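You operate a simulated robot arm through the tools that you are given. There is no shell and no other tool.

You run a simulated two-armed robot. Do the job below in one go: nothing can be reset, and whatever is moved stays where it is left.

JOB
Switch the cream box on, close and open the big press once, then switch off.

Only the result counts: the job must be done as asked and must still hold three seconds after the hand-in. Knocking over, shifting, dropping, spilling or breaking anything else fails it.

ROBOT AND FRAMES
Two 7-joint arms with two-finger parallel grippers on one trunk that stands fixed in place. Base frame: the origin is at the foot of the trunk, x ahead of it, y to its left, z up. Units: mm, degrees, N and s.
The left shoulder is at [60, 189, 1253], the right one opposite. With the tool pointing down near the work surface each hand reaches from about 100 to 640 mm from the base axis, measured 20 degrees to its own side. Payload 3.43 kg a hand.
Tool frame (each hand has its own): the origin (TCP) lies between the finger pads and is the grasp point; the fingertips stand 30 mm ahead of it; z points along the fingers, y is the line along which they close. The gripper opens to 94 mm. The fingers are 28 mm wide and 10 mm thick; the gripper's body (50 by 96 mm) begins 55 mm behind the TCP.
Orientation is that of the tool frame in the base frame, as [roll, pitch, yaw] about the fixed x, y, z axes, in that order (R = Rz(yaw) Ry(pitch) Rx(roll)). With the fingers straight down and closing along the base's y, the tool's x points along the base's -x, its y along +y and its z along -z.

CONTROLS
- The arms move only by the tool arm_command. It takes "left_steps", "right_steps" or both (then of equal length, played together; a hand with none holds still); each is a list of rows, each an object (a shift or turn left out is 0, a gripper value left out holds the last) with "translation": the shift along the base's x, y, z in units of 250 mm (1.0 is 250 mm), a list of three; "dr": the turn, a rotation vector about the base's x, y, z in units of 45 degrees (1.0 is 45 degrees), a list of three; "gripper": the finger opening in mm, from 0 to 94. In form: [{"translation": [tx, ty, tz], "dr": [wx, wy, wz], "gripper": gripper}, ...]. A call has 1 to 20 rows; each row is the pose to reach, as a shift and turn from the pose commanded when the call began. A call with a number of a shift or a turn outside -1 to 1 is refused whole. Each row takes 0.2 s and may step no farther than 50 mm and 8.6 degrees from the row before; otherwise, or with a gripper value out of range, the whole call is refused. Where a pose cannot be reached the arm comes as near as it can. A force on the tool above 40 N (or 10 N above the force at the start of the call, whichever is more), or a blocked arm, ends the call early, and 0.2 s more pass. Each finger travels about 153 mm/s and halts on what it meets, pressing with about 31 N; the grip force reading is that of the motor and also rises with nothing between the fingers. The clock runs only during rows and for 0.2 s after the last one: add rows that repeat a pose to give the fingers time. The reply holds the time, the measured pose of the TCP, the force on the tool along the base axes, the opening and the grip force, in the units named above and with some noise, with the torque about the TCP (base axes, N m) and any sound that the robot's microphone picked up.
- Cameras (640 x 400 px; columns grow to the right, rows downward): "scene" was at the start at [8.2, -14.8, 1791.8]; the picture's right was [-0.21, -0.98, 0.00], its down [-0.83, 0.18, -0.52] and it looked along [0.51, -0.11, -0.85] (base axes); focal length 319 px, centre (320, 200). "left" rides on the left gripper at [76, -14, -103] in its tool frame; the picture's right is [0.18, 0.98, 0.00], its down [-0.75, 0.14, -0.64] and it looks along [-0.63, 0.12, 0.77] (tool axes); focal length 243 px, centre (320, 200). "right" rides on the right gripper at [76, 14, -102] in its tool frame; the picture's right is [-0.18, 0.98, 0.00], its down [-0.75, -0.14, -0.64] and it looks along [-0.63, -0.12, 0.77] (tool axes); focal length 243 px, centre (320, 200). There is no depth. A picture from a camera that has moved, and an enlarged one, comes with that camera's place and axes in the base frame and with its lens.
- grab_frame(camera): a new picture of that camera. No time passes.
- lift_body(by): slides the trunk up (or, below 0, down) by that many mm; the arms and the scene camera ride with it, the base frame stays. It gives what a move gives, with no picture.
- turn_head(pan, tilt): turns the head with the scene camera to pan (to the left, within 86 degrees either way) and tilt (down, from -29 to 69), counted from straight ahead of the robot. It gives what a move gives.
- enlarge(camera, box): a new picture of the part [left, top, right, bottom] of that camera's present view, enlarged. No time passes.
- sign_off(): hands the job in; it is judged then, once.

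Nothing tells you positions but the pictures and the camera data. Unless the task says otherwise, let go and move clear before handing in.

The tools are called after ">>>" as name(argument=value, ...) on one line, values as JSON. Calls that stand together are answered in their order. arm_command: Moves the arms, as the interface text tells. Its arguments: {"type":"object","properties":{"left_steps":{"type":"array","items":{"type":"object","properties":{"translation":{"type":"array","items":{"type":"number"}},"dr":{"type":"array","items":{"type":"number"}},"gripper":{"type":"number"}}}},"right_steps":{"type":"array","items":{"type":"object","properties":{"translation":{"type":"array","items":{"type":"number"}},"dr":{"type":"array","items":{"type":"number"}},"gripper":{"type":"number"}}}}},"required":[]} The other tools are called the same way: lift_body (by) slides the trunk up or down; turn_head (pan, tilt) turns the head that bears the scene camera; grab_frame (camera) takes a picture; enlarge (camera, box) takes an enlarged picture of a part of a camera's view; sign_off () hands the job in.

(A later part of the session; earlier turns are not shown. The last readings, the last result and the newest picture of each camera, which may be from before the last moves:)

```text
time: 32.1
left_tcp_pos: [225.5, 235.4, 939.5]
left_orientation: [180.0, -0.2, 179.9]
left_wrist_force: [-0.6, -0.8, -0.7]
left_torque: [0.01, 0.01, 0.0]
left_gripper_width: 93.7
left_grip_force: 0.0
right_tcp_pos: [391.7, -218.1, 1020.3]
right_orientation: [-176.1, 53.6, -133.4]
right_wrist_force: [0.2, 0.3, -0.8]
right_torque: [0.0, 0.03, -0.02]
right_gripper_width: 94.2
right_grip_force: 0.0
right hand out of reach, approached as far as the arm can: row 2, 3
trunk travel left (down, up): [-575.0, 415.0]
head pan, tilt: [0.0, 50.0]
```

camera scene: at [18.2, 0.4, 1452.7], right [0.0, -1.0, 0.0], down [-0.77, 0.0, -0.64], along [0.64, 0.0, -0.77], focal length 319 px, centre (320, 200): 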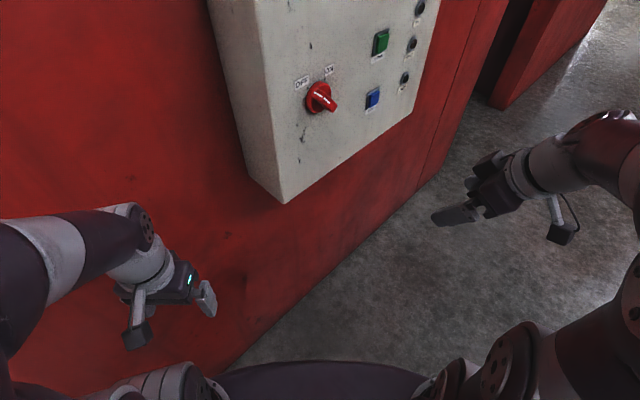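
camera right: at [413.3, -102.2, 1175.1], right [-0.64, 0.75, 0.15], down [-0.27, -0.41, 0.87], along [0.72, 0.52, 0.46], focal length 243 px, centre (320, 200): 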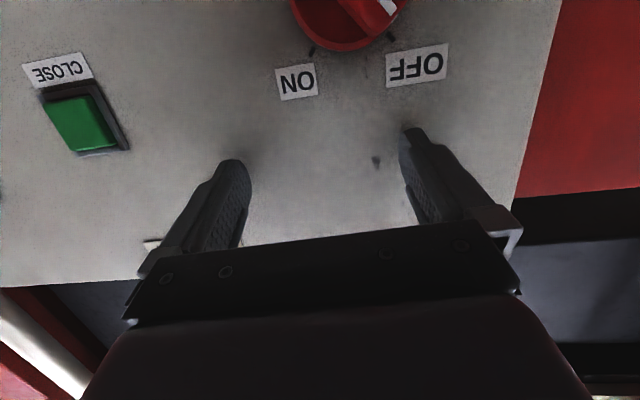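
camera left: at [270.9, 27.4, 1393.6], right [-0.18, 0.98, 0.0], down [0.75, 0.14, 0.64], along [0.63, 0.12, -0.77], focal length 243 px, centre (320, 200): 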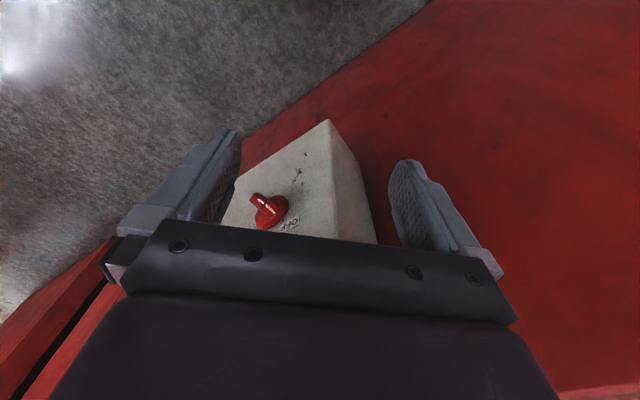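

>>> turn_head(pan=-45, tilt=50)

>>> grab_frame(camera="scene")

```text
time: 33.2
left_tcp_pos: [222.7, 234.4, 940.1]
left_orientation: [180.0, 0.0, -179.9]
left_wrist_force: [0.2, 0.0, -0.1]
left_torque: [0.03, 0.01, -0.02]
left_gripper_width: 94.2
left_grip_force: 0.0
right_tcp_pos: [389.8, -217.5, 1021.9]
right_orientation: [-175.9, 53.5, -133.1]
right_wrist_force: [0.5, 0.0, -0.1]
right_torque: [-0.01, 0.0, 0.0]
right_gripper_width: 93.7
right_grip_force: 0.1
trunk travel left (down, up): [-575.0, 415.0]
head pan, tilt: [-45.0, 50.0]
```

```text
taken
camera scene: at [-4.2, -54.6, 1452.7], right [-0.71, -0.71, 0.0], down [-0.54, 0.54, -0.64], along [0.46, -0.45, -0.77], focal length 319 px, centre (320, 200)
```

scene: 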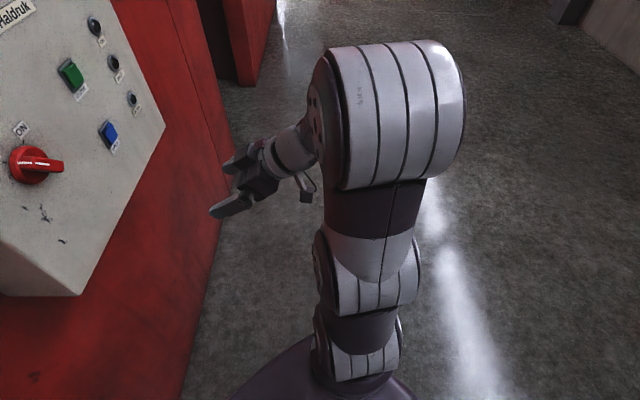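

The arm reaches a steeper pitch only when it's farther forward. I'll test reachability safely in the free space under the box before trying it near the knob.

>>> arm_command(right_steps=[{"translation": [0.0, 0.0, -0.18], "dr": [-0.1, 0.1, 0]}, {"translation": [0.0, 0.0, -0.36], "dr": [-0.2, 0.2, 0]}, {"translation": [0.0, 0.0, -0.54], "dr": [-0.25, 0.25, 0]}, {"translation": [0.0, 0.0, -0.72], "dr": [-0.25, 0.25, 0]}, {"translation": [0.0, 0.0, -0.9], "dr": [-0.25, 0.25, 0]}])

>>> arm_command(right_steps=[{"translation": [0.06, 0.12, 0]}, {"translation": [0.12, 0.27, 0]}, {"translation": [0.18, 0.42, 0]}, {"translation": [0.24, 0.57, 0]}, {"translation": [0.32, 0.68, 0]}, {"translation": [0.38, 0.76, 0]}])

>>> turn_head(pan=-20, tilt=55)

>>> grab_frame(camera="scene")

```text
time: 34.4
left_tcp_pos: [222.6, 234.3, 941.3]
left_orientation: [180.0, -0.2, 180.0]
left_wrist_force: [-0.4, 0.2, -0.9]
left_torque: [0.01, -0.03, -0.01]
left_gripper_width: 94.1
left_grip_force: 0.0
right_tcp_pos: [389.2, -217.2, 796.5]
right_orientation: [-176.5, 37.9, -133.6]
right_wrist_force: [-0.2, 0.6, -0.3]
right_torque: [0.0, -0.04, 0.03]
right_gripper_width: 94.0
right_grip_force: 0.0
trunk travel left (down, up): [-575.0, 415.0]
head pan, tilt: [-45.0, 50.0]
```

```text
time: 35.8
left_tcp_pos: [221.8, 234.9, 940.3]
left_orientation: [-179.9, -0.1, -180.0]
left_wrist_force: [0.3, -0.8, 0.6]
left_torque: [0.0, -0.03, -0.02]
left_gripper_width: 93.6
left_grip_force: 0.1
right_tcp_pos: [485.3, -26.2, 797.3]
right_orientation: [-176.8, 37.8, -133.7]
right_wrist_force: [0.7, -0.5, -0.5]
right_torque: [0.01, -0.02, -0.01]
right_gripper_width: 94.1
right_grip_force: 0.1
trunk travel left (down, up): [-575.0, 415.0]
head pan, tilt: [-45.0, 50.0]
```

```text
time: 36.7
left_tcp_pos: [222.0, 236.0, 939.1]
left_orientation: [179.9, -0.1, 180.0]
left_wrist_force: [-1.0, -0.5, -0.5]
left_torque: [0.03, 0.02, 0.04]
left_gripper_width: 93.9
left_grip_force: 0.0
right_tcp_pos: [484.1, -26.9, 798.9]
right_orientation: [-176.7, 37.8, -133.6]
right_wrist_force: [0.5, -0.7, 0.8]
right_torque: [0.0, 0.01, -0.02]
right_gripper_width: 94.0
right_grip_force: 0.0
trunk travel left (down, up): [-575.0, 415.0]
head pan, tilt: [-20.0, 55.0]
```

```text
taken
camera scene: at [9.2, -25.0, 1446.2], right [-0.34, -0.94, 0.0], down [-0.77, 0.28, -0.57], along [0.54, -0.2, -0.82], focal length 319 px, centre (320, 200)
```

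scene: 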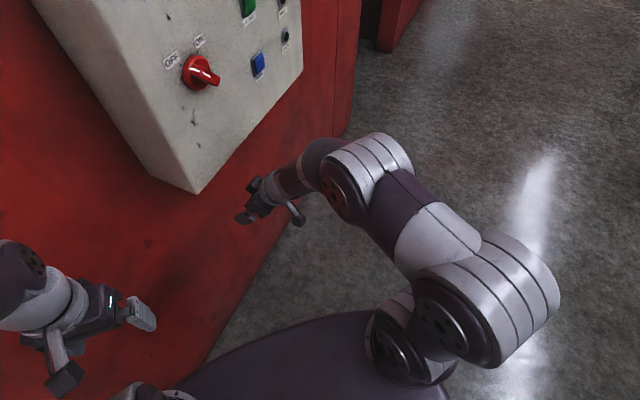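

>>> arm_command(right_steps=[{"dr": [0.12, -0.12, 0]}, {"dr": [0.24, -0.24, 0]}, {"dr": [0.36, -0.36, 0]}])

```text
time: 37.5
left_tcp_pos: [222.8, 234.1, 940.0]
left_orientation: [179.9, -0.1, -179.9]
left_wrist_force: [-0.7, 0.7, -0.5]
left_torque: [0.01, 0.01, 0.0]
left_gripper_width: 94.1
left_grip_force: 0.0
right_tcp_pos: [485.3, -27.8, 796.9]
right_orientation: [-175.5, 60.8, -132.9]
right_wrist_force: [0.2, -0.3, 0.1]
right_torque: [-0.01, -0.02, 0.04]
right_gripper_width: 94.3
right_grip_force: 0.0
trunk travel left (down, up): [-575.0, 415.0]
head pan, tilt: [-20.0, 55.0]
```

>>> arm_command(right_steps=[{"dr": [0.12, -0.12, 0]}])

>>> arm_command(right_steps=[{"dr": [0.12, -0.12, 0]}])

```text
time: 37.9
left_tcp_pos: [223.6, 234.5, 940.0]
left_orientation: [179.9, -0.2, -180.0]
left_wrist_force: [-0.5, -0.6, -1.0]
left_torque: [0.0, 0.0, 0.01]
left_gripper_width: 93.8
left_grip_force: 0.0
right_tcp_pos: [483.8, -26.9, 796.1]
right_orientation: [-175.0, 68.3, -132.0]
right_wrist_force: [-0.1, -0.2, -0.1]
right_torque: [0.01, -0.01, 0.01]
right_gripper_width: 94.1
right_grip_force: 0.0
trunk travel left (down, up): [-575.0, 415.0]
head pan, tilt: [-20.0, 55.0]
```

```text
time: 38.3
left_tcp_pos: [223.1, 235.4, 939.4]
left_orientation: [-180.0, -0.2, 179.9]
left_wrist_force: [0.0, 0.2, 0.0]
left_torque: [0.01, 0.04, 0.01]
left_gripper_width: 93.9
left_grip_force: 0.0
right_tcp_pos: [514.9, -11.6, 814.2]
right_orientation: [-173.8, 74.9, -131.2]
right_wrist_force: [0.2, -0.6, 0.3]
right_torque: [-0.01, 0.04, -0.03]
right_gripper_width: 94.5
right_grip_force: 0.1
right hand out of reach, approached as far as the arm can: row 1
trunk travel left (down, up): [-575.0, 415.0]
head pan, tilt: [-20.0, 55.0]
```

At this distance a pitch near 70° is reachable, and a 20° tilt is fine for gripping the knob. Still under the box, I'll check that the hand can roll to −45° and then turn 90° about the knob's axis.

>>> arm_command(right_steps=[{"translation": [-0.06, -0.03, -0.035], "dr": [-0.08, 0.08, 0]}, {"translation": [-0.12, -0.06, -0.07], "dr": [-0.157, 0.157, 0]}])

>>> arm_command(right_steps=[{"dr": [-0.107, -0.107, 0.07]}, {"dr": [-0.213, -0.213, 0.14]}, {"dr": [-0.32, -0.32, 0.21]}, {"dr": [-0.427, -0.427, 0.28]}, {"dr": [-0.533, -0.533, 0.35]}, {"dr": [-0.64, -0.64, 0.42]}])

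```text
time: 38.9
left_tcp_pos: [222.7, 234.4, 940.2]
left_orientation: [-180.0, -0.1, -179.9]
left_wrist_force: [0.0, -0.4, -0.4]
left_torque: [-0.02, -0.02, -0.01]
left_gripper_width: 94.2
left_grip_force: 0.1
right_tcp_pos: [481.8, -26.6, 797.5]
right_orientation: [-175.2, 65.9, -132.4]
right_wrist_force: [-0.1, -0.4, 0.6]
right_torque: [0.0, 0.0, 0.0]
right_gripper_width: 93.7
right_grip_force: 0.0
trunk travel left (down, up): [-575.0, 415.0]
head pan, tilt: [-20.0, 55.0]
```

```text
time: 40.3
left_tcp_pos: [224.3, 231.3, 940.3]
left_orientation: [179.7, -0.2, 179.9]
left_wrist_force: [0.0, 1.0, 0.0]
left_torque: [-0.02, 0.01, 0.02]
left_gripper_width: 94.1
left_grip_force: 0.1
right_tcp_pos: [574.0, -39.0, 859.8]
right_orientation: [-123.4, 40.5, -67.9]
right_wrist_force: [-10.8, -26.4, -21.3]
right_torque: [2.19, -0.31, -0.68]
right_gripper_width: 85.9
right_grip_force: 0.1
right hand out of reach, approached as far as the arm can: row 2, 3, 4, 5, 6
trunk travel left (down, up): [-575.0, 415.0]
head pan, tilt: [-20.0, 55.0]
```

>>> grab_frame(camera="scene")

>>> grab_frame(camera="right")

```text
taken
camera scene: at [10.6, -31.1, 1445.6], right [-0.34, -0.94, 0.0], down [-0.77, 0.28, -0.57], along [0.54, -0.19, -0.82], focal length 319 px, centre (320, 200)
```

scene: 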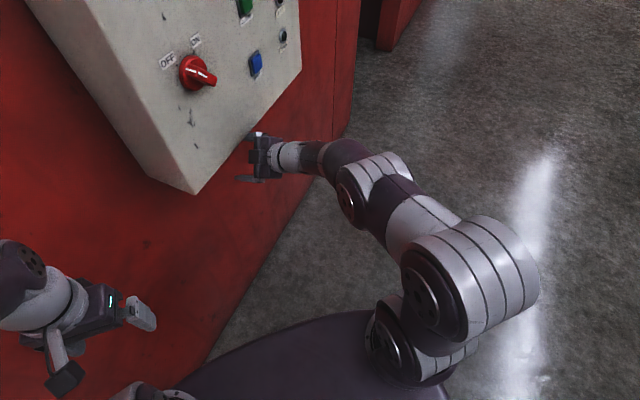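

```text
taken
camera right: at [518.8, -153.6, 845.7], right [-0.75, 0.42, -0.5], down [-0.53, 0.07, 0.85], along [0.39, 0.9, 0.16], focal length 243 px, centre (320, 200)
```

right: 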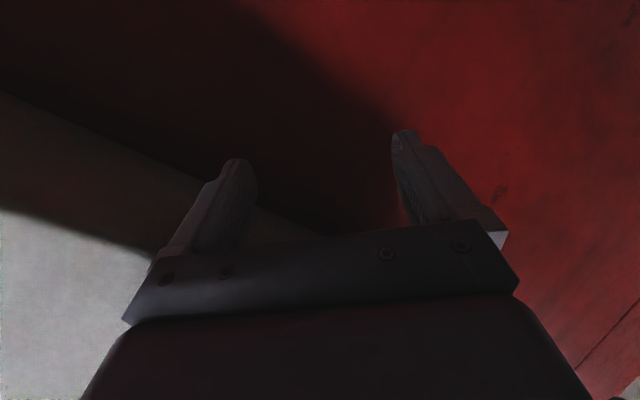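

The clamped motion swung the hand so that a finger touches the box's underside. I'll back it down and away gently.

>>> arm_command(right_steps=[{"translation": [0, -0.04, -0.1]}])

```text
time: 40.7
left_tcp_pos: [223.5, 235.1, 939.2]
left_orientation: [-180.0, -0.2, -179.9]
left_wrist_force: [0.1, 0.3, 0.2]
left_torque: [0.0, 0.02, 0.01]
left_gripper_width: 94.1
left_grip_force: 0.0
right_tcp_pos: [600.8, -42.0, 851.8]
right_orientation: [-120.0, 39.6, -66.0]
right_wrist_force: [-4.2, -0.4, -7.4]
right_torque: [0.12, -0.27, -0.19]
right_gripper_width: 89.5
right_grip_force: 0.1
right hand out of reach, approached as far as the arm can: row 1
trunk travel left (down, up): [-575.0, 415.0]
head pan, tilt: [-20.0, 55.0]
```

>>> enlarge(camera="scene", box=[220, 110, 560, 400])

```text
1.38 times, centred on (390, 255) of scene
camera zoom: at [11.2, -24.5, 1446.5], right [-0.34, -0.94, 0.0], down [-0.77, 0.28, -0.57], along [0.54, -0.2, -0.82], focal length 440 px, centre (223, 124)
```

zoom: 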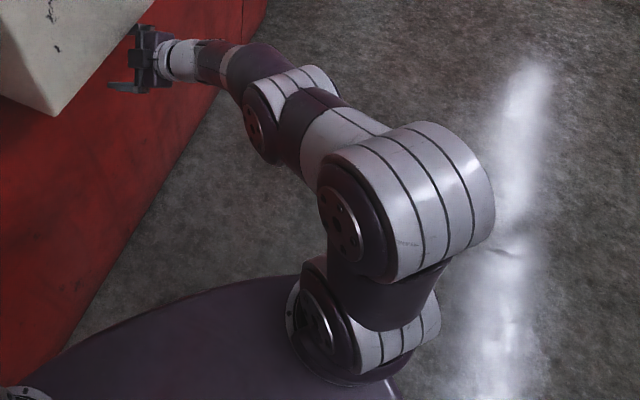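

The elbow sits above the shoulder and the forearm slopes down, so a higher work height relative to the shoulder should suit the wrist. I'll unroll the hand and ease it out from under the box first.

>>> arm_command(right_steps=[{"translation": [-0.04, -0.04, -0.06], "dr": [0.12, 0.12, -0.075]}])

>>> arm_command(right_steps=[{"translation": [-0.06, -0.06, -0.06], "dr": [0.12, 0.12, -0.075]}])

```text
time: 41.1
left_tcp_pos: [222.9, 233.5, 940.1]
left_orientation: [180.0, -0.3, 179.9]
left_wrist_force: [0.5, 0.3, -0.4]
left_torque: [0.0, -0.01, 0.01]
left_gripper_width: 94.0
left_grip_force: 0.1
right_tcp_pos: [589.6, -53.7, 837.7]
right_orientation: [-123.8, 46.5, -72.3]
right_wrist_force: [0.0, -0.3, 0.6]
right_torque: [0.03, -0.02, -0.03]
right_gripper_width: 94.2
right_grip_force: 0.0
trunk travel left (down, up): [-575.0, 415.0]
head pan, tilt: [-20.0, 55.0]
```

```text
time: 41.5
left_tcp_pos: [223.1, 234.6, 941.1]
left_orientation: [179.9, -0.1, -180.0]
left_wrist_force: [0.7, 0.7, -0.6]
left_torque: [0.02, -0.02, 0.01]
left_gripper_width: 93.7
left_grip_force: 0.1
right_tcp_pos: [572.5, -68.7, 820.9]
right_orientation: [-130.1, 53.1, -80.6]
right_wrist_force: [0.5, -0.3, -0.5]
right_torque: [0.01, 0.0, 0.01]
right_gripper_width: 93.7
right_grip_force: 0.0
trunk travel left (down, up): [-575.0, 415.0]
head pan, tilt: [-20.0, 55.0]
```

>>> arm_command(right_steps=[{"translation": [-0.08, -0.08, -0.04], "dr": [0.12, 0.12, -0.075]}, {"translation": [-0.16, -0.16, -0.04], "dr": [0.24, 0.24, -0.15]}])

>>> arm_command(right_steps=[{"translation": [-0.08, -0.08, -0.0], "dr": [0.12, 0.12, -0.075]}])

```text
time: 42.1
left_tcp_pos: [222.2, 234.9, 939.9]
left_orientation: [180.0, -0.1, -180.0]
left_wrist_force: [-0.1, 0.3, -1.0]
left_torque: [-0.04, -0.02, -0.03]
left_gripper_width: 94.1
left_grip_force: 0.1
right_tcp_pos: [531.6, -109.7, 810.6]
right_orientation: [-152.1, 63.5, -106.2]
right_wrist_force: [-0.8, 0.3, -0.4]
right_torque: [0.0, 0.0, -0.02]
right_gripper_width: 93.9
right_grip_force: 0.1
trunk travel left (down, up): [-575.0, 415.0]
head pan, tilt: [-20.0, 55.0]
```

```text
time: 42.5
left_tcp_pos: [222.8, 234.2, 940.9]
left_orientation: [180.0, -0.2, 180.0]
left_wrist_force: [0.1, 0.4, -0.1]
left_torque: [0.01, -0.01, 0.0]
left_gripper_width: 93.9
left_grip_force: 0.0
right_tcp_pos: [511.8, -130.6, 809.3]
right_orientation: [-168.8, 66.0, -124.8]
right_wrist_force: [-1.1, -0.2, -0.4]
right_torque: [-0.01, -0.01, -0.02]
right_gripper_width: 93.9
right_grip_force: 0.0
trunk travel left (down, up): [-575.0, 415.0]
head pan, tilt: [-20.0, 55.0]
```

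The hand is free again. I'll lower the trunk further and repeat the test under the box with the hand high relative to the shoulder.

>>> lift_body(by=-130)

>>> arm_command(right_steps=[{"translation": [0, 0, 0.17]}, {"translation": [0, 0, 0.34]}, {"translation": [0, 0, 0.5]}])

>>> lift_body(by=-120)

>>> arm_command(right_steps=[{"translation": [0, 0, 0.17]}, {"translation": [0, 0, 0.34]}, {"translation": [0, 0, 0.48]}])

>>> grab_frame(camera="scene")

```text
time: 44.1
left_tcp_pos: [222.1, 234.5, 811.2]
left_orientation: [179.9, 0.0, -179.9]
left_wrist_force: [-0.2, -1.0, -0.5]
left_torque: [0.01, 0.01, -0.02]
left_gripper_width: 94.0
left_grip_force: 0.1
right_tcp_pos: [512.9, -129.8, 679.9]
right_orientation: [-168.8, 65.9, -124.6]
right_wrist_force: [-0.4, 0.5, 0.1]
right_torque: [0.02, -0.02, -0.03]
right_gripper_width: 93.9
right_grip_force: 0.0
trunk travel left (down, up): [-445.0, 545.0]
head pan, tilt: [-20.0, 55.0]
```

```text
time: 44.9
left_tcp_pos: [223.6, 234.6, 810.1]
left_orientation: [180.0, -0.1, 180.0]
left_wrist_force: [0.0, 0.0, -0.1]
left_torque: [-0.02, -0.03, 0.01]
left_gripper_width: 93.9
left_grip_force: 0.0
right_tcp_pos: [512.8, -131.0, 805.0]
right_orientation: [-168.9, 65.8, -124.6]
right_wrist_force: [0.0, 0.2, 0.0]
right_torque: [0.01, 0.03, 0.02]
right_gripper_width: 94.2
right_grip_force: 0.1
trunk travel left (down, up): [-445.0, 545.0]
head pan, tilt: [-20.0, 55.0]
```

```text
time: 46.4
left_tcp_pos: [222.2, 235.2, 690.5]
left_orientation: [-179.9, -0.1, 180.0]
left_wrist_force: [-0.5, -0.7, -0.6]
left_torque: [0.0, -0.02, 0.02]
left_gripper_width: 93.9
left_grip_force: 0.1
right_tcp_pos: [513.3, -130.6, 685.1]
right_orientation: [-168.8, 65.9, -124.6]
right_wrist_force: [-1.1, 0.0, -0.5]
right_torque: [0.02, -0.02, 0.01]
right_gripper_width: 94.2
right_grip_force: 0.1
trunk travel left (down, up): [-325.0, 665.0]
head pan, tilt: [-20.0, 55.0]
```

```text
time: 47.2
left_tcp_pos: [222.3, 235.3, 689.3]
left_orientation: [180.0, -0.1, -180.0]
left_wrist_force: [-0.7, -0.8, 0.9]
left_torque: [0.02, 0.01, 0.01]
left_gripper_width: 94.0
left_grip_force: 0.0
right_tcp_pos: [512.8, -131.9, 804.6]
right_orientation: [-168.7, 65.9, -124.6]
right_wrist_force: [-0.2, 0.2, -0.2]
right_torque: [-0.01, -0.01, -0.03]
right_gripper_width: 93.9
right_grip_force: 0.1
trunk travel left (down, up): [-325.0, 665.0]
head pan, tilt: [-20.0, 55.0]
```

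```text
taken
camera scene: at [9.1, -24.9, 1196.2], right [-0.34, -0.94, 0.0], down [-0.77, 0.28, -0.57], along [0.54, -0.2, -0.82], focal length 319 px, centre (320, 200)
```

scene: 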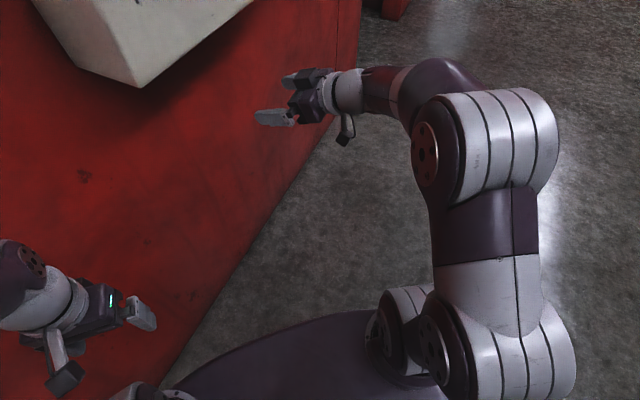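

>>> arm_command(right_steps=[{"dr": [0.12, -0.12, 0]}])

>>> arm_command(right_steps=[{"dr": [0.12, -0.12, 0]}])

>>> arm_command(right_steps=[{"dr": [0.12, -0.12, 0]}])

```text
time: 47.6
left_tcp_pos: [223.3, 235.0, 690.7]
left_orientation: [180.0, -0.1, 180.0]
left_wrist_force: [0.9, -0.6, -0.4]
left_torque: [-0.01, -0.01, 0.01]
left_gripper_width: 94.2
left_grip_force: 0.0
right_tcp_pos: [513.7, -130.7, 803.8]
right_orientation: [-164.0, 73.3, -120.0]
right_wrist_force: [0.4, 0.9, 1.0]
right_torque: [0.03, -0.01, -0.01]
right_gripper_width: 94.0
right_grip_force: 0.1
trunk travel left (down, up): [-325.0, 665.0]
head pan, tilt: [-20.0, 55.0]
```

```text
time: 48.0
left_tcp_pos: [222.3, 234.4, 690.2]
left_orientation: [-179.9, -0.1, 180.0]
left_wrist_force: [-0.5, 0.9, -0.1]
left_torque: [0.01, 0.01, 0.01]
left_gripper_width: 94.0
left_grip_force: 0.0
right_tcp_pos: [512.9, -131.3, 803.1]
right_orientation: [-164.0, 73.4, -120.1]
right_wrist_force: [0.1, -1.0, -0.1]
right_torque: [0.01, 0.01, 0.03]
right_gripper_width: 94.1
right_grip_force: 0.1
right hand out of reach, approached as far as the arm can: row 1
trunk travel left (down, up): [-325.0, 665.0]
head pan, tilt: [-20.0, 55.0]
```

```text
time: 48.4
left_tcp_pos: [223.1, 234.9, 690.9]
left_orientation: [-180.0, -0.2, 180.0]
left_wrist_force: [0.0, -0.5, 0.4]
left_torque: [0.0, -0.04, 0.01]
left_gripper_width: 94.1
left_grip_force: 0.2
right_tcp_pos: [511.5, -132.1, 804.1]
right_orientation: [-164.0, 73.4, -120.2]
right_wrist_force: [0.9, 0.8, 0.3]
right_torque: [0.0, 0.02, -0.02]
right_gripper_width: 94.0
right_grip_force: 0.0
right hand out of reach, approached as far as the arm can: row 1
trunk travel left (down, up): [-325.0, 665.0]
head pan, tilt: [-20.0, 55.0]
```

>>> arm_command(right_steps=[{"translation": [-0.08, -0.08, 0.1]}])

>>> arm_command(right_steps=[{"dr": [0.08, -0.08, 0]}])

>>> arm_command(right_steps=[{"dr": [0.0, 0.0, 0.1]}])

>>> arm_command(right_steps=[{"dr": [0.08, -0.08, 0]}])

```text
time: 48.8
left_tcp_pos: [223.1, 234.1, 690.7]
left_orientation: [-179.9, 0.0, -180.0]
left_wrist_force: [-0.1, 0.3, -0.2]
left_torque: [0.02, -0.02, -0.01]
left_gripper_width: 94.0
left_grip_force: 0.0
right_tcp_pos: [513.5, -129.7, 802.8]
right_orientation: [-164.0, 73.3, -120.1]
right_wrist_force: [0.1, -0.5, -0.8]
right_torque: [0.01, 0.03, 0.02]
right_gripper_width: 94.1
right_grip_force: 0.1
right hand out of reach, approached as far as the arm can: row 1
trunk travel left (down, up): [-325.0, 665.0]
head pan, tilt: [-20.0, 55.0]
```

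```text
time: 49.2
left_tcp_pos: [223.2, 234.0, 688.5]
left_orientation: [180.0, -0.1, -179.9]
left_wrist_force: [-0.3, 0.0, 0.2]
left_torque: [0.04, -0.02, -0.01]
left_gripper_width: 94.1
left_grip_force: 0.1
right_tcp_pos: [513.0, -131.6, 802.7]
right_orientation: [-164.1, 73.4, -120.1]
right_wrist_force: [0.2, 0.5, 1.0]
right_torque: [-0.01, -0.01, 0.03]
right_gripper_width: 93.9
right_grip_force: 0.1
right hand out of reach, approached as far as the arm can: row 1
trunk travel left (down, up): [-325.0, 665.0]
head pan, tilt: [-20.0, 55.0]
```

```text
time: 49.6
left_tcp_pos: [223.5, 234.9, 689.7]
left_orientation: [-180.0, -0.1, 180.0]
left_wrist_force: [0.0, -0.2, 0.4]
left_torque: [-0.01, -0.01, 0.03]
left_gripper_width: 93.7
left_grip_force: 0.0
right_tcp_pos: [513.7, -130.9, 802.8]
right_orientation: [-164.0, 73.4, -120.1]
right_wrist_force: [0.6, 0.3, 0.2]
right_torque: [-0.02, 0.01, -0.02]
right_gripper_width: 93.5
right_grip_force: 0.0
right hand out of reach, approached as far as the arm can: row 1
trunk travel left (down, up): [-325.0, 665.0]
head pan, tilt: [-20.0, 55.0]
```

```text
time: 50.0
left_tcp_pos: [222.1, 234.2, 689.9]
left_orientation: [-180.0, -0.1, -180.0]
left_wrist_force: [-0.4, -0.5, -0.8]
left_torque: [0.01, 0.01, -0.01]
left_gripper_width: 94.1
left_grip_force: 0.0
right_tcp_pos: [512.5, -130.2, 803.4]
right_orientation: [-164.0, 73.3, -120.1]
right_wrist_force: [-0.2, 0.0, -0.7]
right_torque: [0.0, -0.01, -0.01]
right_gripper_width: 94.1
right_grip_force: 0.0
right hand out of reach, approached as far as the arm can: row 1
trunk travel left (down, up): [-325.0, 665.0]
head pan, tilt: [-20.0, 55.0]
```

>>> arm_command(right_steps=[{"dr": [-0.12, 0.12, 0]}])

>>> arm_command(right_steps=[{"dr": [0.12, 0.12, -0.07]}])

>>> arm_command(right_steps=[{"dr": [0.12, 0.12, -0.07]}])

>>> arm_command(right_steps=[{"dr": [0.12, 0.12, -0.07]}])

```text
time: 50.4
left_tcp_pos: [222.3, 234.7, 690.6]
left_orientation: [180.0, -0.1, -179.9]
left_wrist_force: [-0.1, 0.1, 0.7]
left_torque: [0.02, 0.0, 0.01]
left_gripper_width: 94.0
left_grip_force: 0.1
right_tcp_pos: [513.5, -131.0, 805.1]
right_orientation: [-168.9, 65.9, -124.7]
right_wrist_force: [-0.3, 0.0, -0.1]
right_torque: [0.04, 0.0, 0.0]
right_gripper_width: 94.1
right_grip_force: 0.0
trunk travel left (down, up): [-325.0, 665.0]
head pan, tilt: [-20.0, 55.0]
```

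```text
time: 50.8
left_tcp_pos: [223.7, 233.6, 689.4]
left_orientation: [-180.0, -0.1, 180.0]
left_wrist_force: [-0.2, -1.2, -0.6]
left_torque: [0.0, 0.01, 0.01]
left_gripper_width: 93.9
left_grip_force: 0.0
right_tcp_pos: [513.8, -130.9, 804.0]
right_orientation: [172.2, 65.9, -145.2]
right_wrist_force: [1.1, 0.1, 0.1]
right_torque: [0.03, -0.01, -0.03]
right_gripper_width: 94.0
right_grip_force: 0.0
trunk travel left (down, up): [-325.0, 665.0]
head pan, tilt: [-20.0, 55.0]
```

```text
time: 51.2
left_tcp_pos: [221.7, 235.6, 690.9]
left_orientation: [-180.0, -0.1, -179.9]
left_wrist_force: [-0.5, -0.8, 0.4]
left_torque: [-0.01, 0.03, -0.01]
left_gripper_width: 93.8
left_grip_force: 0.0
right_tcp_pos: [514.7, -130.7, 803.1]
right_orientation: [155.2, 63.4, -163.6]
right_wrist_force: [-0.1, -0.2, 0.0]
right_torque: [0.01, 0.03, 0.01]
right_gripper_width: 93.9
right_grip_force: 0.1
trunk travel left (down, up): [-325.0, 665.0]
head pan, tilt: [-20.0, 55.0]
```

```text
time: 51.6
left_tcp_pos: [223.0, 234.7, 690.6]
left_orientation: [-180.0, -0.1, -180.0]
left_wrist_force: [-0.1, 0.1, -0.5]
left_torque: [0.02, 0.02, -0.04]
left_gripper_width: 93.9
left_grip_force: 0.2
right_tcp_pos: [513.4, -131.2, 805.0]
right_orientation: [142.7, 58.9, -177.9]
right_wrist_force: [0.2, 0.0, 0.3]
right_torque: [-0.01, -0.03, -0.01]
right_gripper_width: 94.0
right_grip_force: 0.0
trunk travel left (down, up): [-325.0, 665.0]
head pan, tilt: [-20.0, 55.0]
```

Rolling the other way is unrestricted, so I'll check whether pitch improves there.

>>> arm_command(right_steps=[{"dr": [0.12, -0.12, 0]}])

>>> arm_command(right_steps=[{"dr": [0.12, -0.12, 0]}])

>>> arm_command(right_steps=[{"dr": [0.12, -0.12, 0]}])

```text
time: 52.0
left_tcp_pos: [222.2, 234.2, 689.7]
left_orientation: [179.9, -0.1, -179.9]
left_wrist_force: [-0.8, -0.4, -0.5]
left_torque: [-0.03, -0.04, -0.02]
left_gripper_width: 94.4
left_grip_force: 0.0
right_tcp_pos: [514.7, -131.2, 803.5]
right_orientation: [130.6, 64.0, 171.6]
right_wrist_force: [-0.2, 1.0, -0.1]
right_torque: [-0.01, -0.01, 0.0]
right_gripper_width: 93.8
right_grip_force: 0.2
trunk travel left (down, up): [-325.0, 665.0]
head pan, tilt: [-20.0, 55.0]
```

```text
time: 52.4
left_tcp_pos: [223.7, 234.3, 691.1]
left_orientation: [-179.9, -0.1, 179.9]
left_wrist_force: [-0.3, -0.4, 0.2]
left_torque: [0.01, 0.04, -0.02]
left_gripper_width: 94.0
left_grip_force: 0.0
right_tcp_pos: [512.6, -132.3, 803.8]
right_orientation: [130.6, 64.2, 171.6]
right_wrist_force: [0.1, 0.2, 0.1]
right_torque: [0.02, 0.01, 0.0]
right_gripper_width: 93.9
right_grip_force: 0.0
right hand out of reach, approached as far as the arm can: row 1
trunk travel left (down, up): [-325.0, 665.0]
head pan, tilt: [-20.0, 55.0]
```

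```text
time: 52.8
left_tcp_pos: [221.8, 235.7, 690.5]
left_orientation: [180.0, 0.0, 180.0]
left_wrist_force: [-0.1, -0.5, 0.4]
left_torque: [-0.06, 0.01, 0.03]
left_gripper_width: 94.0
left_grip_force: 0.0
right_tcp_pos: [513.5, -131.5, 803.6]
right_orientation: [130.7, 64.0, 171.5]
right_wrist_force: [-0.7, -0.1, -0.4]
right_torque: [0.0, 0.0, 0.01]
right_gripper_width: 94.0
right_grip_force: 0.1
right hand out of reach, approached as far as the arm can: row 1
trunk travel left (down, up): [-325.0, 665.0]
head pan, tilt: [-20.0, 55.0]
```

>>> turn_head(pan=-60, tilt=60)

>>> grab_frame(camera="scene")

>>> grab_frame(camera="left")

```text
time: 53.8
left_tcp_pos: [222.2, 233.6, 690.8]
left_orientation: [180.0, 0.0, -180.0]
left_wrist_force: [0.4, -0.7, 0.1]
left_torque: [-0.02, -0.01, 0.0]
left_gripper_width: 94.2
left_grip_force: 0.1
right_tcp_pos: [513.3, -131.6, 805.1]
right_orientation: [130.7, 64.0, 171.6]
right_wrist_force: [0.2, -0.3, -0.4]
right_torque: [-0.02, -0.02, 0.02]
right_gripper_width: 93.7
right_grip_force: 0.1
trunk travel left (down, up): [-325.0, 665.0]
head pan, tilt: [-60.0, 60.0]
```

```text
taken
camera scene: at [-25.2, -58.0, 1190.2], right [-0.87, -0.5, 0.0], down [-0.43, 0.75, -0.5], along [0.25, -0.43, -0.87], focal length 319 px, centre (320, 200)
```

scene: 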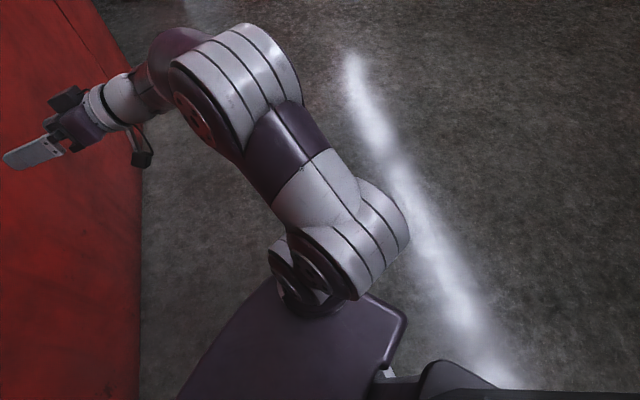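

```text
taken
camera left: at [147.3, 220.3, 794.3], right [-0.18, 0.98, 0.0], down [0.76, 0.14, 0.64], along [0.63, 0.12, -0.77], focal length 243 px, centre (320, 200)
```

left: 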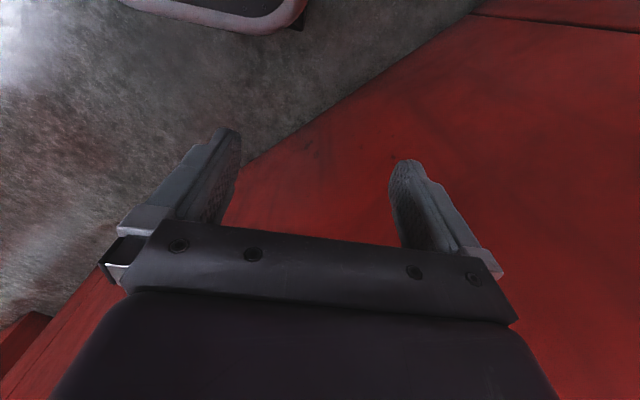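

I'll try another path: swing the hand to point straight ahead first, then level it, and yaw towards the box last.

>>> arm_command(right_steps=[{"translation": [-0.02, -0.1, 0], "dr": [0, 0, -0.166]}, {"translation": [-0.04, -0.2, 0], "dr": [0, 0, -0.333]}, {"translation": [-0.06, -0.3, 0], "dr": [0, 0, -0.5]}, {"translation": [-0.08, -0.4, 0], "dr": [0, 0, -0.666]}, {"translation": [-0.1, -0.5, 0], "dr": [0, 0, -0.833]}, {"translation": [-0.12, -0.55, 0], "dr": [0, 0, -1.0]}])

>>> arm_command(right_steps=[{"dr": [0, -0.15, 0]}])

>>> arm_command(right_steps=[{"dr": [0, -0.15, 0]}])

```text
time: 55.2
left_tcp_pos: [223.8, 234.5, 691.4]
left_orientation: [180.0, -0.2, 179.9]
left_wrist_force: [-0.3, -1.1, -0.3]
left_torque: [0.04, -0.03, 0.01]
left_gripper_width: 94.1
left_grip_force: 0.1
right_tcp_pos: [483.4, -268.1, 804.2]
right_orientation: [130.6, 64.0, 126.6]
right_wrist_force: [0.6, -0.1, -0.4]
right_torque: [0.03, 0.0, 0.01]
right_gripper_width: 93.9
right_grip_force: 0.1
trunk travel left (down, up): [-325.0, 665.0]
head pan, tilt: [-60.0, 60.0]
```

```text
time: 55.6
left_tcp_pos: [223.2, 235.5, 690.4]
left_orientation: [-180.0, -0.1, 180.0]
left_wrist_force: [0.4, -0.3, 1.3]
left_torque: [0.02, 0.01, 0.01]
left_gripper_width: 93.8
left_grip_force: 0.0
right_tcp_pos: [482.5, -268.3, 803.6]
right_orientation: [116.3, 67.6, 113.6]
right_wrist_force: [-0.4, 0.0, -0.4]
right_torque: [0.0, 0.01, -0.02]
right_gripper_width: 93.9
right_grip_force: 0.1
trunk travel left (down, up): [-325.0, 665.0]
head pan, tilt: [-60.0, 60.0]
```

```text
time: 56.0
left_tcp_pos: [223.2, 234.7, 690.1]
left_orientation: [-179.9, -0.1, -180.0]
left_wrist_force: [0.4, -0.3, 0.1]
left_torque: [0.0, 0.02, 0.01]
left_gripper_width: 93.9
left_grip_force: 0.1
right_tcp_pos: [486.9, -268.9, 807.1]
right_orientation: [99.9, 69.3, 98.1]
right_wrist_force: [-0.1, 0.0, 0.1]
right_torque: [0.04, 0.0, 0.04]
right_gripper_width: 94.0
right_grip_force: 0.0
right hand out of reach, approached as far as the arm can: row 1
trunk travel left (down, up): [-325.0, 665.0]
head pan, tilt: [-60.0, 60.0]
```

>>> arm_command(right_steps=[{"translation": [0.15, 0, 0]}, {"translation": [0.25, 0, 0], "dr": [0, -0.07, 0]}])

>>> arm_command(right_steps=[{"dr": [0, 0, 0.17]}])

>>> arm_command(right_steps=[{"dr": [0, 0, 0.17]}])

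>>> arm_command(right_steps=[{"dr": [0, 0, 0.17]}])

```text
time: 56.6
left_tcp_pos: [222.4, 234.5, 689.9]
left_orientation: [180.0, -0.1, 180.0]
left_wrist_force: [-0.6, 0.6, -0.2]
left_torque: [0.01, 0.0, 0.02]
left_gripper_width: 94.0
left_grip_force: 0.1
right_tcp_pos: [551.0, -269.5, 808.3]
right_orientation: [89.8, 69.4, 88.8]
right_wrist_force: [0.0, 0.0, -0.9]
right_torque: [0.0, -0.03, -0.02]
right_gripper_width: 93.9
right_grip_force: 0.1
trunk travel left (down, up): [-325.0, 665.0]
head pan, tilt: [-60.0, 60.0]
```

```text
time: 57.0
left_tcp_pos: [223.6, 235.1, 688.9]
left_orientation: [-179.9, -0.1, -179.9]
left_wrist_force: [-0.3, -0.3, 0.4]
left_torque: [-0.01, -0.01, 0.04]
left_gripper_width: 93.9
left_grip_force: 0.1
right_tcp_pos: [550.1, -269.0, 808.5]
right_orientation: [89.7, 69.5, 96.4]
right_wrist_force: [-0.6, 0.5, 0.1]
right_torque: [0.04, -0.03, 0.03]
right_gripper_width: 94.2
right_grip_force: 0.1
trunk travel left (down, up): [-325.0, 665.0]
head pan, tilt: [-60.0, 60.0]
```

```text
time: 57.4
left_tcp_pos: [223.0, 234.2, 690.6]
left_orientation: [180.0, -0.1, 179.9]
left_wrist_force: [0.6, 0.2, -0.1]
left_torque: [-0.01, 0.01, 0.0]
left_gripper_width: 93.9
left_grip_force: 0.1
right_tcp_pos: [551.9, -269.3, 807.8]
right_orientation: [90.8, 69.4, 104.9]
right_wrist_force: [0.0, -0.2, 0.8]
right_torque: [0.01, -0.04, -0.02]
right_gripper_width: 93.9
right_grip_force: 0.1
trunk travel left (down, up): [-325.0, 665.0]
head pan, tilt: [-60.0, 60.0]
```

```text
time: 57.8
left_tcp_pos: [224.0, 233.9, 690.1]
left_orientation: [-180.0, -0.2, 180.0]
left_wrist_force: [0.1, 0.6, -0.2]
left_torque: [0.05, -0.01, -0.01]
left_gripper_width: 93.9
left_grip_force: 0.0
right_tcp_pos: [572.7, -269.3, 804.8]
right_orientation: [89.7, 69.2, 110.0]
right_wrist_force: [-0.3, -0.4, 0.2]
right_torque: [-0.01, 0.02, 0.03]
right_gripper_width: 93.9
right_grip_force: 0.0
right hand out of reach, approached as far as the arm can: row 1
trunk travel left (down, up): [-325.0, 665.0]
head pan, tilt: [-60.0, 60.0]
```

Perfectly horizontal isn't reachable close in, but a 20–30° downward tilt is. I can work with that: one finger can sweep the knob lever round by translation alone, and the buttons can be pressed with the tilted fingertips. I'll refold the arm and raise the trunk back up.

>>> arm_command(right_steps=[{"translation": [-0.05, 0, 0], "dr": [0, 0.18, 0]}, {"translation": [-0.1, 0, 0], "dr": [0, 0.36, 0]}, {"translation": [-0.15, 0, 0], "dr": [0, 0.54, 0]}, {"translation": [-0.25, 0, 0], "dr": [0, 0.72, 0]}])

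>>> lift_body(by=200)

>>> lift_body(by=200)

>>> lift_body(by=190)

>>> turn_head(pan=-10, tilt=50)

>>> grab_frame(camera="scene")

```text
time: 58.8
left_tcp_pos: [222.5, 234.5, 690.8]
left_orientation: [180.0, -0.1, -179.9]
left_wrist_force: [0.3, 0.6, -0.6]
left_torque: [0.0, -0.02, 0.02]
left_gripper_width: 94.2
left_grip_force: 0.1
right_tcp_pos: [509.2, -268.5, 805.3]
right_orientation: [135.8, 46.0, 151.8]
right_wrist_force: [0.0, 0.0, -0.3]
right_torque: [0.01, -0.02, 0.03]
right_gripper_width: 94.1
right_grip_force: 0.1
trunk travel left (down, up): [-325.0, 665.0]
head pan, tilt: [-60.0, 60.0]
```

```text
time: 61.0
left_tcp_pos: [223.2, 234.3, 890.3]
left_orientation: [-180.0, -0.1, -180.0]
left_wrist_force: [0.7, 0.7, 1.2]
left_torque: [0.02, 0.0, -0.03]
left_gripper_width: 93.9
left_grip_force: 0.0
right_tcp_pos: [509.3, -268.9, 1006.3]
right_orientation: [135.7, 46.1, 151.9]
right_wrist_force: [0.5, -0.4, 0.4]
right_torque: [0.01, 0.01, -0.01]
right_gripper_width: 94.0
right_grip_force: 0.0
trunk travel left (down, up): [-525.0, 465.0]
head pan, tilt: [-60.0, 60.0]
```

```text
time: 63.2
left_tcp_pos: [223.3, 235.3, 1090.3]
left_orientation: [-179.9, -0.1, -179.9]
left_wrist_force: [-0.3, 0.2, -0.6]
left_torque: [-0.03, 0.0, 0.04]
left_gripper_width: 94.1
left_grip_force: 0.0
right_tcp_pos: [510.0, -268.9, 1206.9]
right_orientation: [135.7, 46.1, 151.9]
right_wrist_force: [-0.1, 0.0, 0.1]
right_torque: [-0.02, -0.01, 0.0]
right_gripper_width: 94.1
right_grip_force: 0.0
trunk travel left (down, up): [-725.0, 265.0]
head pan, tilt: [-60.0, 60.0]
```

```text
time: 65.3
left_tcp_pos: [223.1, 234.2, 1280.1]
left_orientation: [-179.8, -0.1, 180.0]
left_wrist_force: [0.4, -0.2, 0.0]
left_torque: [-0.01, -0.04, -0.01]
left_gripper_width: 94.1
left_grip_force: 0.0
right_tcp_pos: [510.0, -270.3, 1396.5]
right_orientation: [135.7, 46.1, 151.9]
right_wrist_force: [-0.4, 0.7, 0.8]
right_torque: [-0.01, 0.02, 0.02]
right_gripper_width: 94.0
right_grip_force: 0.1
trunk travel left (down, up): [-915.0, 75.0]
head pan, tilt: [-60.0, 60.0]
```

```text
time: 66.4
left_tcp_pos: [224.3, 234.6, 1280.1]
left_orientation: [-180.0, -0.1, 180.0]
left_wrist_force: [0.6, -0.8, -1.1]
left_torque: [0.03, -0.01, 0.03]
left_gripper_width: 94.1
left_grip_force: 0.1
right_tcp_pos: [509.6, -269.9, 1395.5]
right_orientation: [135.8, 46.1, 151.9]
right_wrist_force: [0.0, 0.2, -0.7]
right_torque: [0.02, 0.03, 0.0]
right_gripper_width: 94.0
right_grip_force: 0.0
trunk travel left (down, up): [-915.0, 75.0]
head pan, tilt: [-10.0, 50.0]
```

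```text
taken
camera scene: at [17.3, -13.8, 1792.7], right [-0.17, -0.98, 0.0], down [-0.75, 0.13, -0.64], along [0.63, -0.11, -0.77], focal length 319 px, centre (320, 200)
```

scene: 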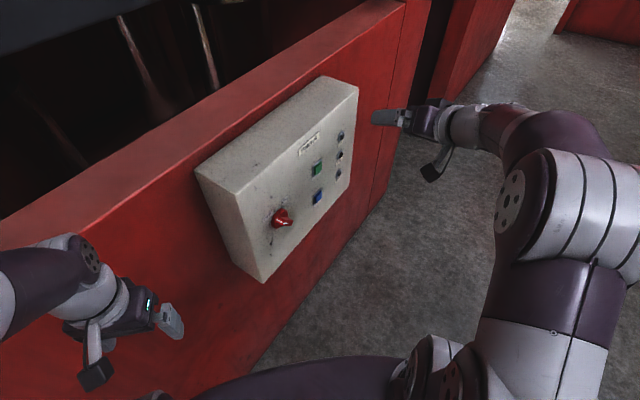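

I'll bring the hand back to a tilted pose facing the knob, in two careful halves.

>>> arm_command(right_steps=[{"translation": [-0.07, 0.08, -0.13], "dr": [-0.09, -0.044, 0.113]}, {"translation": [-0.14, 0.16, -0.26], "dr": [-0.18, -0.087, 0.226]}, {"translation": [-0.2, 0.25, -0.39], "dr": [-0.27, -0.131, 0.339]}, {"translation": [-0.25, 0.34, -0.52], "dr": [-0.361, -0.175, 0.451]}])

>>> grab_frame(camera="scene")

```text
time: 67.4
left_tcp_pos: [223.1, 234.6, 1279.6]
left_orientation: [-180.0, -0.2, -180.0]
left_wrist_force: [-0.3, -0.3, -0.5]
left_torque: [0.0, 0.0, 0.0]
left_gripper_width: 94.1
left_grip_force: 0.1
right_tcp_pos: [446.1, -182.3, 1268.0]
right_orientation: [159.6, 56.4, -168.9]
right_wrist_force: [0.3, 0.2, 0.3]
right_torque: [-0.01, -0.01, 0.0]
right_gripper_width: 94.0
right_grip_force: 0.0
trunk travel left (down, up): [-915.0, 75.0]
head pan, tilt: [-10.0, 50.0]
```

```text
taken
camera scene: at [17.6, -13.3, 1792.8], right [-0.17, -0.98, 0.0], down [-0.75, 0.13, -0.64], along [0.63, -0.11, -0.77], focal length 319 px, centre (320, 200)
```

scene: 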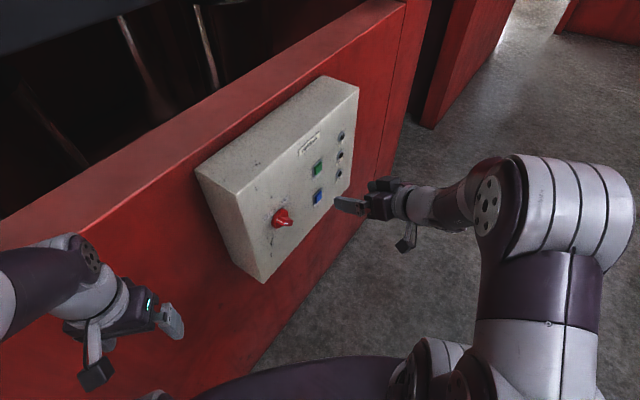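

>>> arm_command(right_steps=[{"translation": [-0.016, 0.097, -0.118], "dr": [-0.07, -0.033, 0.085]}, {"translation": [-0.032, 0.194, -0.236], "dr": [-0.136, -0.066, 0.17]}, {"translation": [-0.048, 0.291, -0.354], "dr": [-0.2, -0.1, 0.255]}, {"translation": [-0.064, 0.388, -0.47], "dr": [-0.271, -0.131, 0.339]}])

>>> grab_frame(camera="right")

>>> grab_frame(camera="scene")

```text
time: 68.4
left_tcp_pos: [222.7, 235.1, 1280.6]
left_orientation: [180.0, -0.1, -180.0]
left_wrist_force: [0.8, 0.0, 0.3]
left_torque: [-0.02, 0.0, 0.01]
left_gripper_width: 93.6
left_grip_force: 0.0
right_tcp_pos: [431.5, -85.1, 1148.0]
right_orientation: [-176.0, 55.7, -133.1]
right_wrist_force: [1.2, -0.2, -0.4]
right_torque: [0.03, -0.04, 0.0]
right_gripper_width: 93.9
right_grip_force: 0.0
trunk travel left (down, up): [-915.0, 75.0]
head pan, tilt: [-10.0, 50.0]
```

```text
taken
camera right: at [327.7, -163.1, 1144.2], right [-0.61, 0.79, 0.11], down [-0.01, -0.15, 0.99], along [0.79, 0.6, 0.09], focal length 243 px, centre (320, 200)
```

right: 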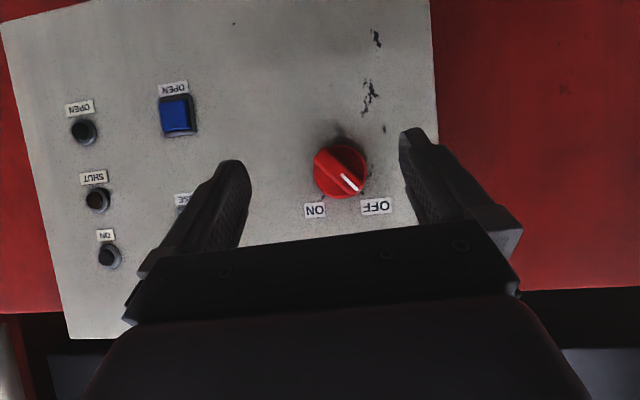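

```text
taken
camera scene: at [17.7, -13.1, 1792.8], right [-0.17, -0.98, 0.0], down [-0.75, 0.13, -0.64], along [0.63, -0.11, -0.77], focal length 319 px, centre (320, 200)
```

scene: 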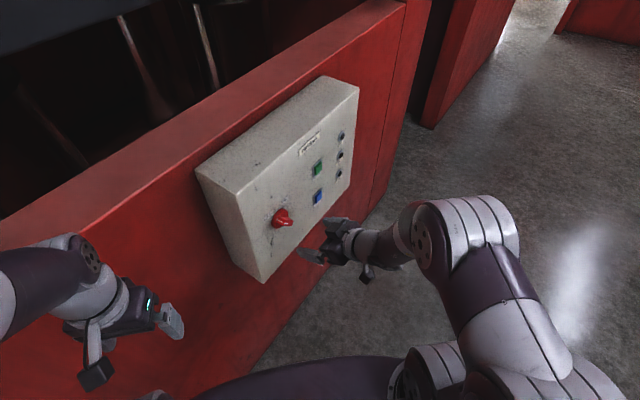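

Reached, with no limits hit. I'll zoom in with the wrist camera to measure the knob and buttons precisely.

>>> enlarge(camera="right", box=[290, 120, 410, 230])

>>> enlarge(camera="scene", box=[255, 195, 305, 240])

```text
3.64 times, centred on (350, 175) of right
camera zoom: at [327.7, -163.1, 1144.2], right [-0.61, 0.79, 0.11], down [-0.01, -0.15, 0.99], along [0.79, 0.6, 0.09], focal length 882 px, centre (211, 291)
```

zoom: 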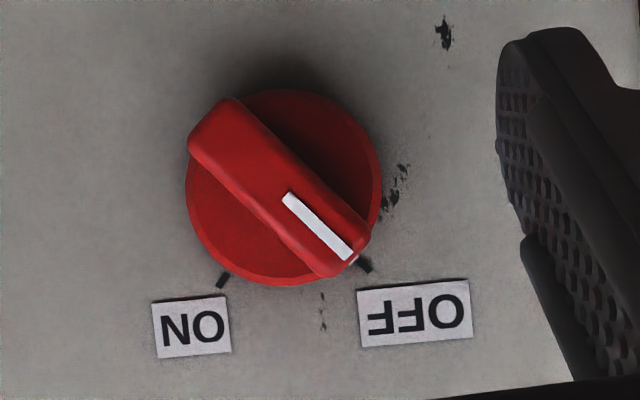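

```text
8.89 times, centred on (280, 218) of scene
camera zoom: at [17.7, -13.1, 1792.8], right [-0.17, -0.98, 0.0], down [-0.75, 0.13, -0.64], along [0.63, -0.11, -0.77], focal length 2838 px, centre (676, 44)
```

zoom: 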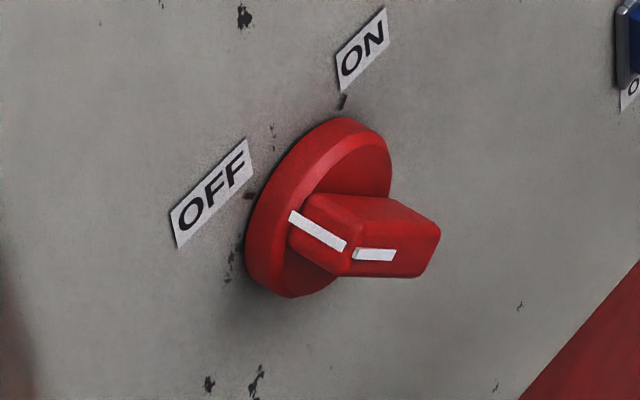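

Knob centre: panel coordinate s≈97, z≈1142, with the lever about 50 mm long and its front about 34 mm out from the face. I'll move nearer, with the left finger to the left of the knob, and reduce the tilt in small steps.

>>> arm_command(right_steps=[{"translation": [0.086, 0.073, -0.026]}, {"translation": [0.173, 0.145, -0.052]}])

>>> arm_command(right_steps=[{"dr": [0.07, -0.07, 0]}])

>>> grab_frame(camera="scene")

>>> grab_frame(camera="right")

```text
time: 69.0
left_tcp_pos: [224.5, 236.0, 1280.0]
left_orientation: [-179.9, -0.2, 179.9]
left_wrist_force: [0.3, 0.3, 0.7]
left_torque: [0.0, 0.01, 0.02]
left_gripper_width: 94.0
left_grip_force: 0.1
right_tcp_pos: [474.6, -50.9, 1134.5]
right_orientation: [-176.2, 55.6, -133.3]
right_wrist_force: [1.6, -0.2, 0.3]
right_torque: [0.0, 0.01, -0.01]
right_gripper_width: 94.1
right_grip_force: 0.0
trunk travel left (down, up): [-915.0, 75.0]
head pan, tilt: [-10.0, 50.0]
```

```text
time: 69.4
left_tcp_pos: [223.1, 235.4, 1280.0]
left_orientation: [-180.0, -0.2, 180.0]
left_wrist_force: [0.9, -0.6, -0.4]
left_torque: [0.06, -0.01, -0.01]
left_gripper_width: 93.9
left_grip_force: 0.0
right_tcp_pos: [473.7, -52.0, 1136.3]
right_orientation: [-175.8, 60.3, -133.1]
right_wrist_force: [0.1, -0.6, -0.8]
right_torque: [0.01, -0.01, 0.01]
right_gripper_width: 93.8
right_grip_force: 0.0
trunk travel left (down, up): [-915.0, 75.0]
head pan, tilt: [-10.0, 50.0]
```

```text
taken
camera scene: at [17.5, -14.1, 1792.7], right [-0.17, -0.98, 0.0], down [-0.75, 0.13, -0.64], along [0.63, -0.11, -0.77], focal length 319 px, centre (320, 200)
```

scene: 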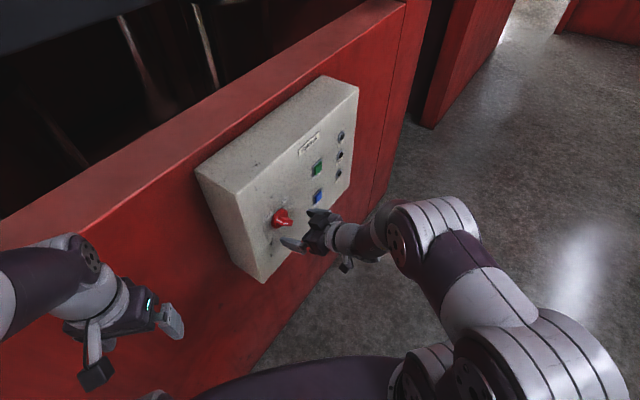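

```text
taken
camera right: at [371.2, -128.0, 1121.6], right [-0.61, 0.78, 0.12], down [-0.06, -0.2, 0.98], along [0.79, 0.59, 0.17], focal length 243 px, centre (320, 200)
```

right: 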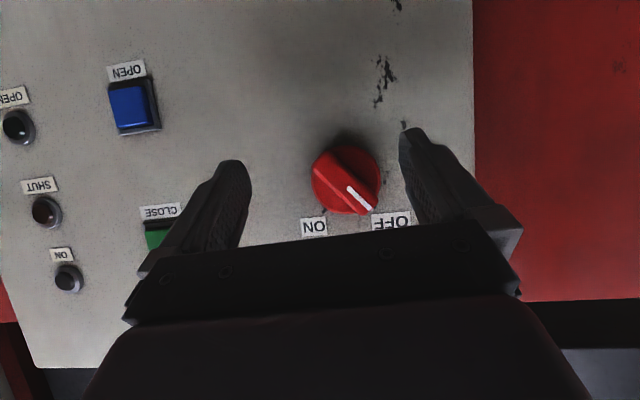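

>>> arm_command(right_steps=[{"translation": [0.042, 0.042, 0]}])

>>> arm_command(right_steps=[{"dr": [0.06, -0.06, 0]}])

>>> arm_command(right_steps=[{"dr": [0.06, -0.06, 0]}])

```text
time: 69.8
left_tcp_pos: [223.7, 235.2, 1279.7]
left_orientation: [179.9, -0.1, -179.9]
left_wrist_force: [-0.1, 0.7, -0.9]
left_torque: [-0.03, 0.0, 0.0]
left_gripper_width: 93.9
left_grip_force: 0.1
right_tcp_pos: [484.7, -40.6, 1135.4]
right_orientation: [-175.9, 60.1, -133.1]
right_wrist_force: [-0.5, 0.1, -0.5]
right_torque: [-0.01, 0.0, -0.02]
right_gripper_width: 94.0
right_grip_force: 0.1
trunk travel left (down, up): [-915.0, 75.0]
head pan, tilt: [-10.0, 50.0]
```

```text
time: 70.2
left_tcp_pos: [223.5, 234.6, 1279.6]
left_orientation: [179.9, -0.2, 180.0]
left_wrist_force: [-0.5, 0.0, -0.6]
left_torque: [-0.01, -0.01, 0.0]
left_gripper_width: 93.8
left_grip_force: 0.0
right_tcp_pos: [485.1, -40.9, 1134.3]
right_orientation: [-175.6, 64.0, -132.7]
right_wrist_force: [0.2, 0.4, -0.2]
right_torque: [-0.04, -0.01, 0.0]
right_gripper_width: 93.6
right_grip_force: 0.1
trunk travel left (down, up): [-915.0, 75.0]
head pan, tilt: [-10.0, 50.0]
```

```text
time: 70.6
left_tcp_pos: [223.0, 235.3, 1278.9]
left_orientation: [-180.0, -0.2, -179.9]
left_wrist_force: [0.6, 0.0, -0.4]
left_torque: [0.01, 0.0, -0.01]
left_gripper_width: 93.9
left_grip_force: 0.0
right_tcp_pos: [485.2, -40.5, 1135.5]
right_orientation: [-175.3, 67.8, -132.5]
right_wrist_force: [-0.6, -0.2, 0.0]
right_torque: [-0.01, -0.02, 0.0]
right_gripper_width: 94.0
right_grip_force: 0.0
trunk travel left (down, up): [-915.0, 75.0]
head pan, tilt: [-10.0, 50.0]
```

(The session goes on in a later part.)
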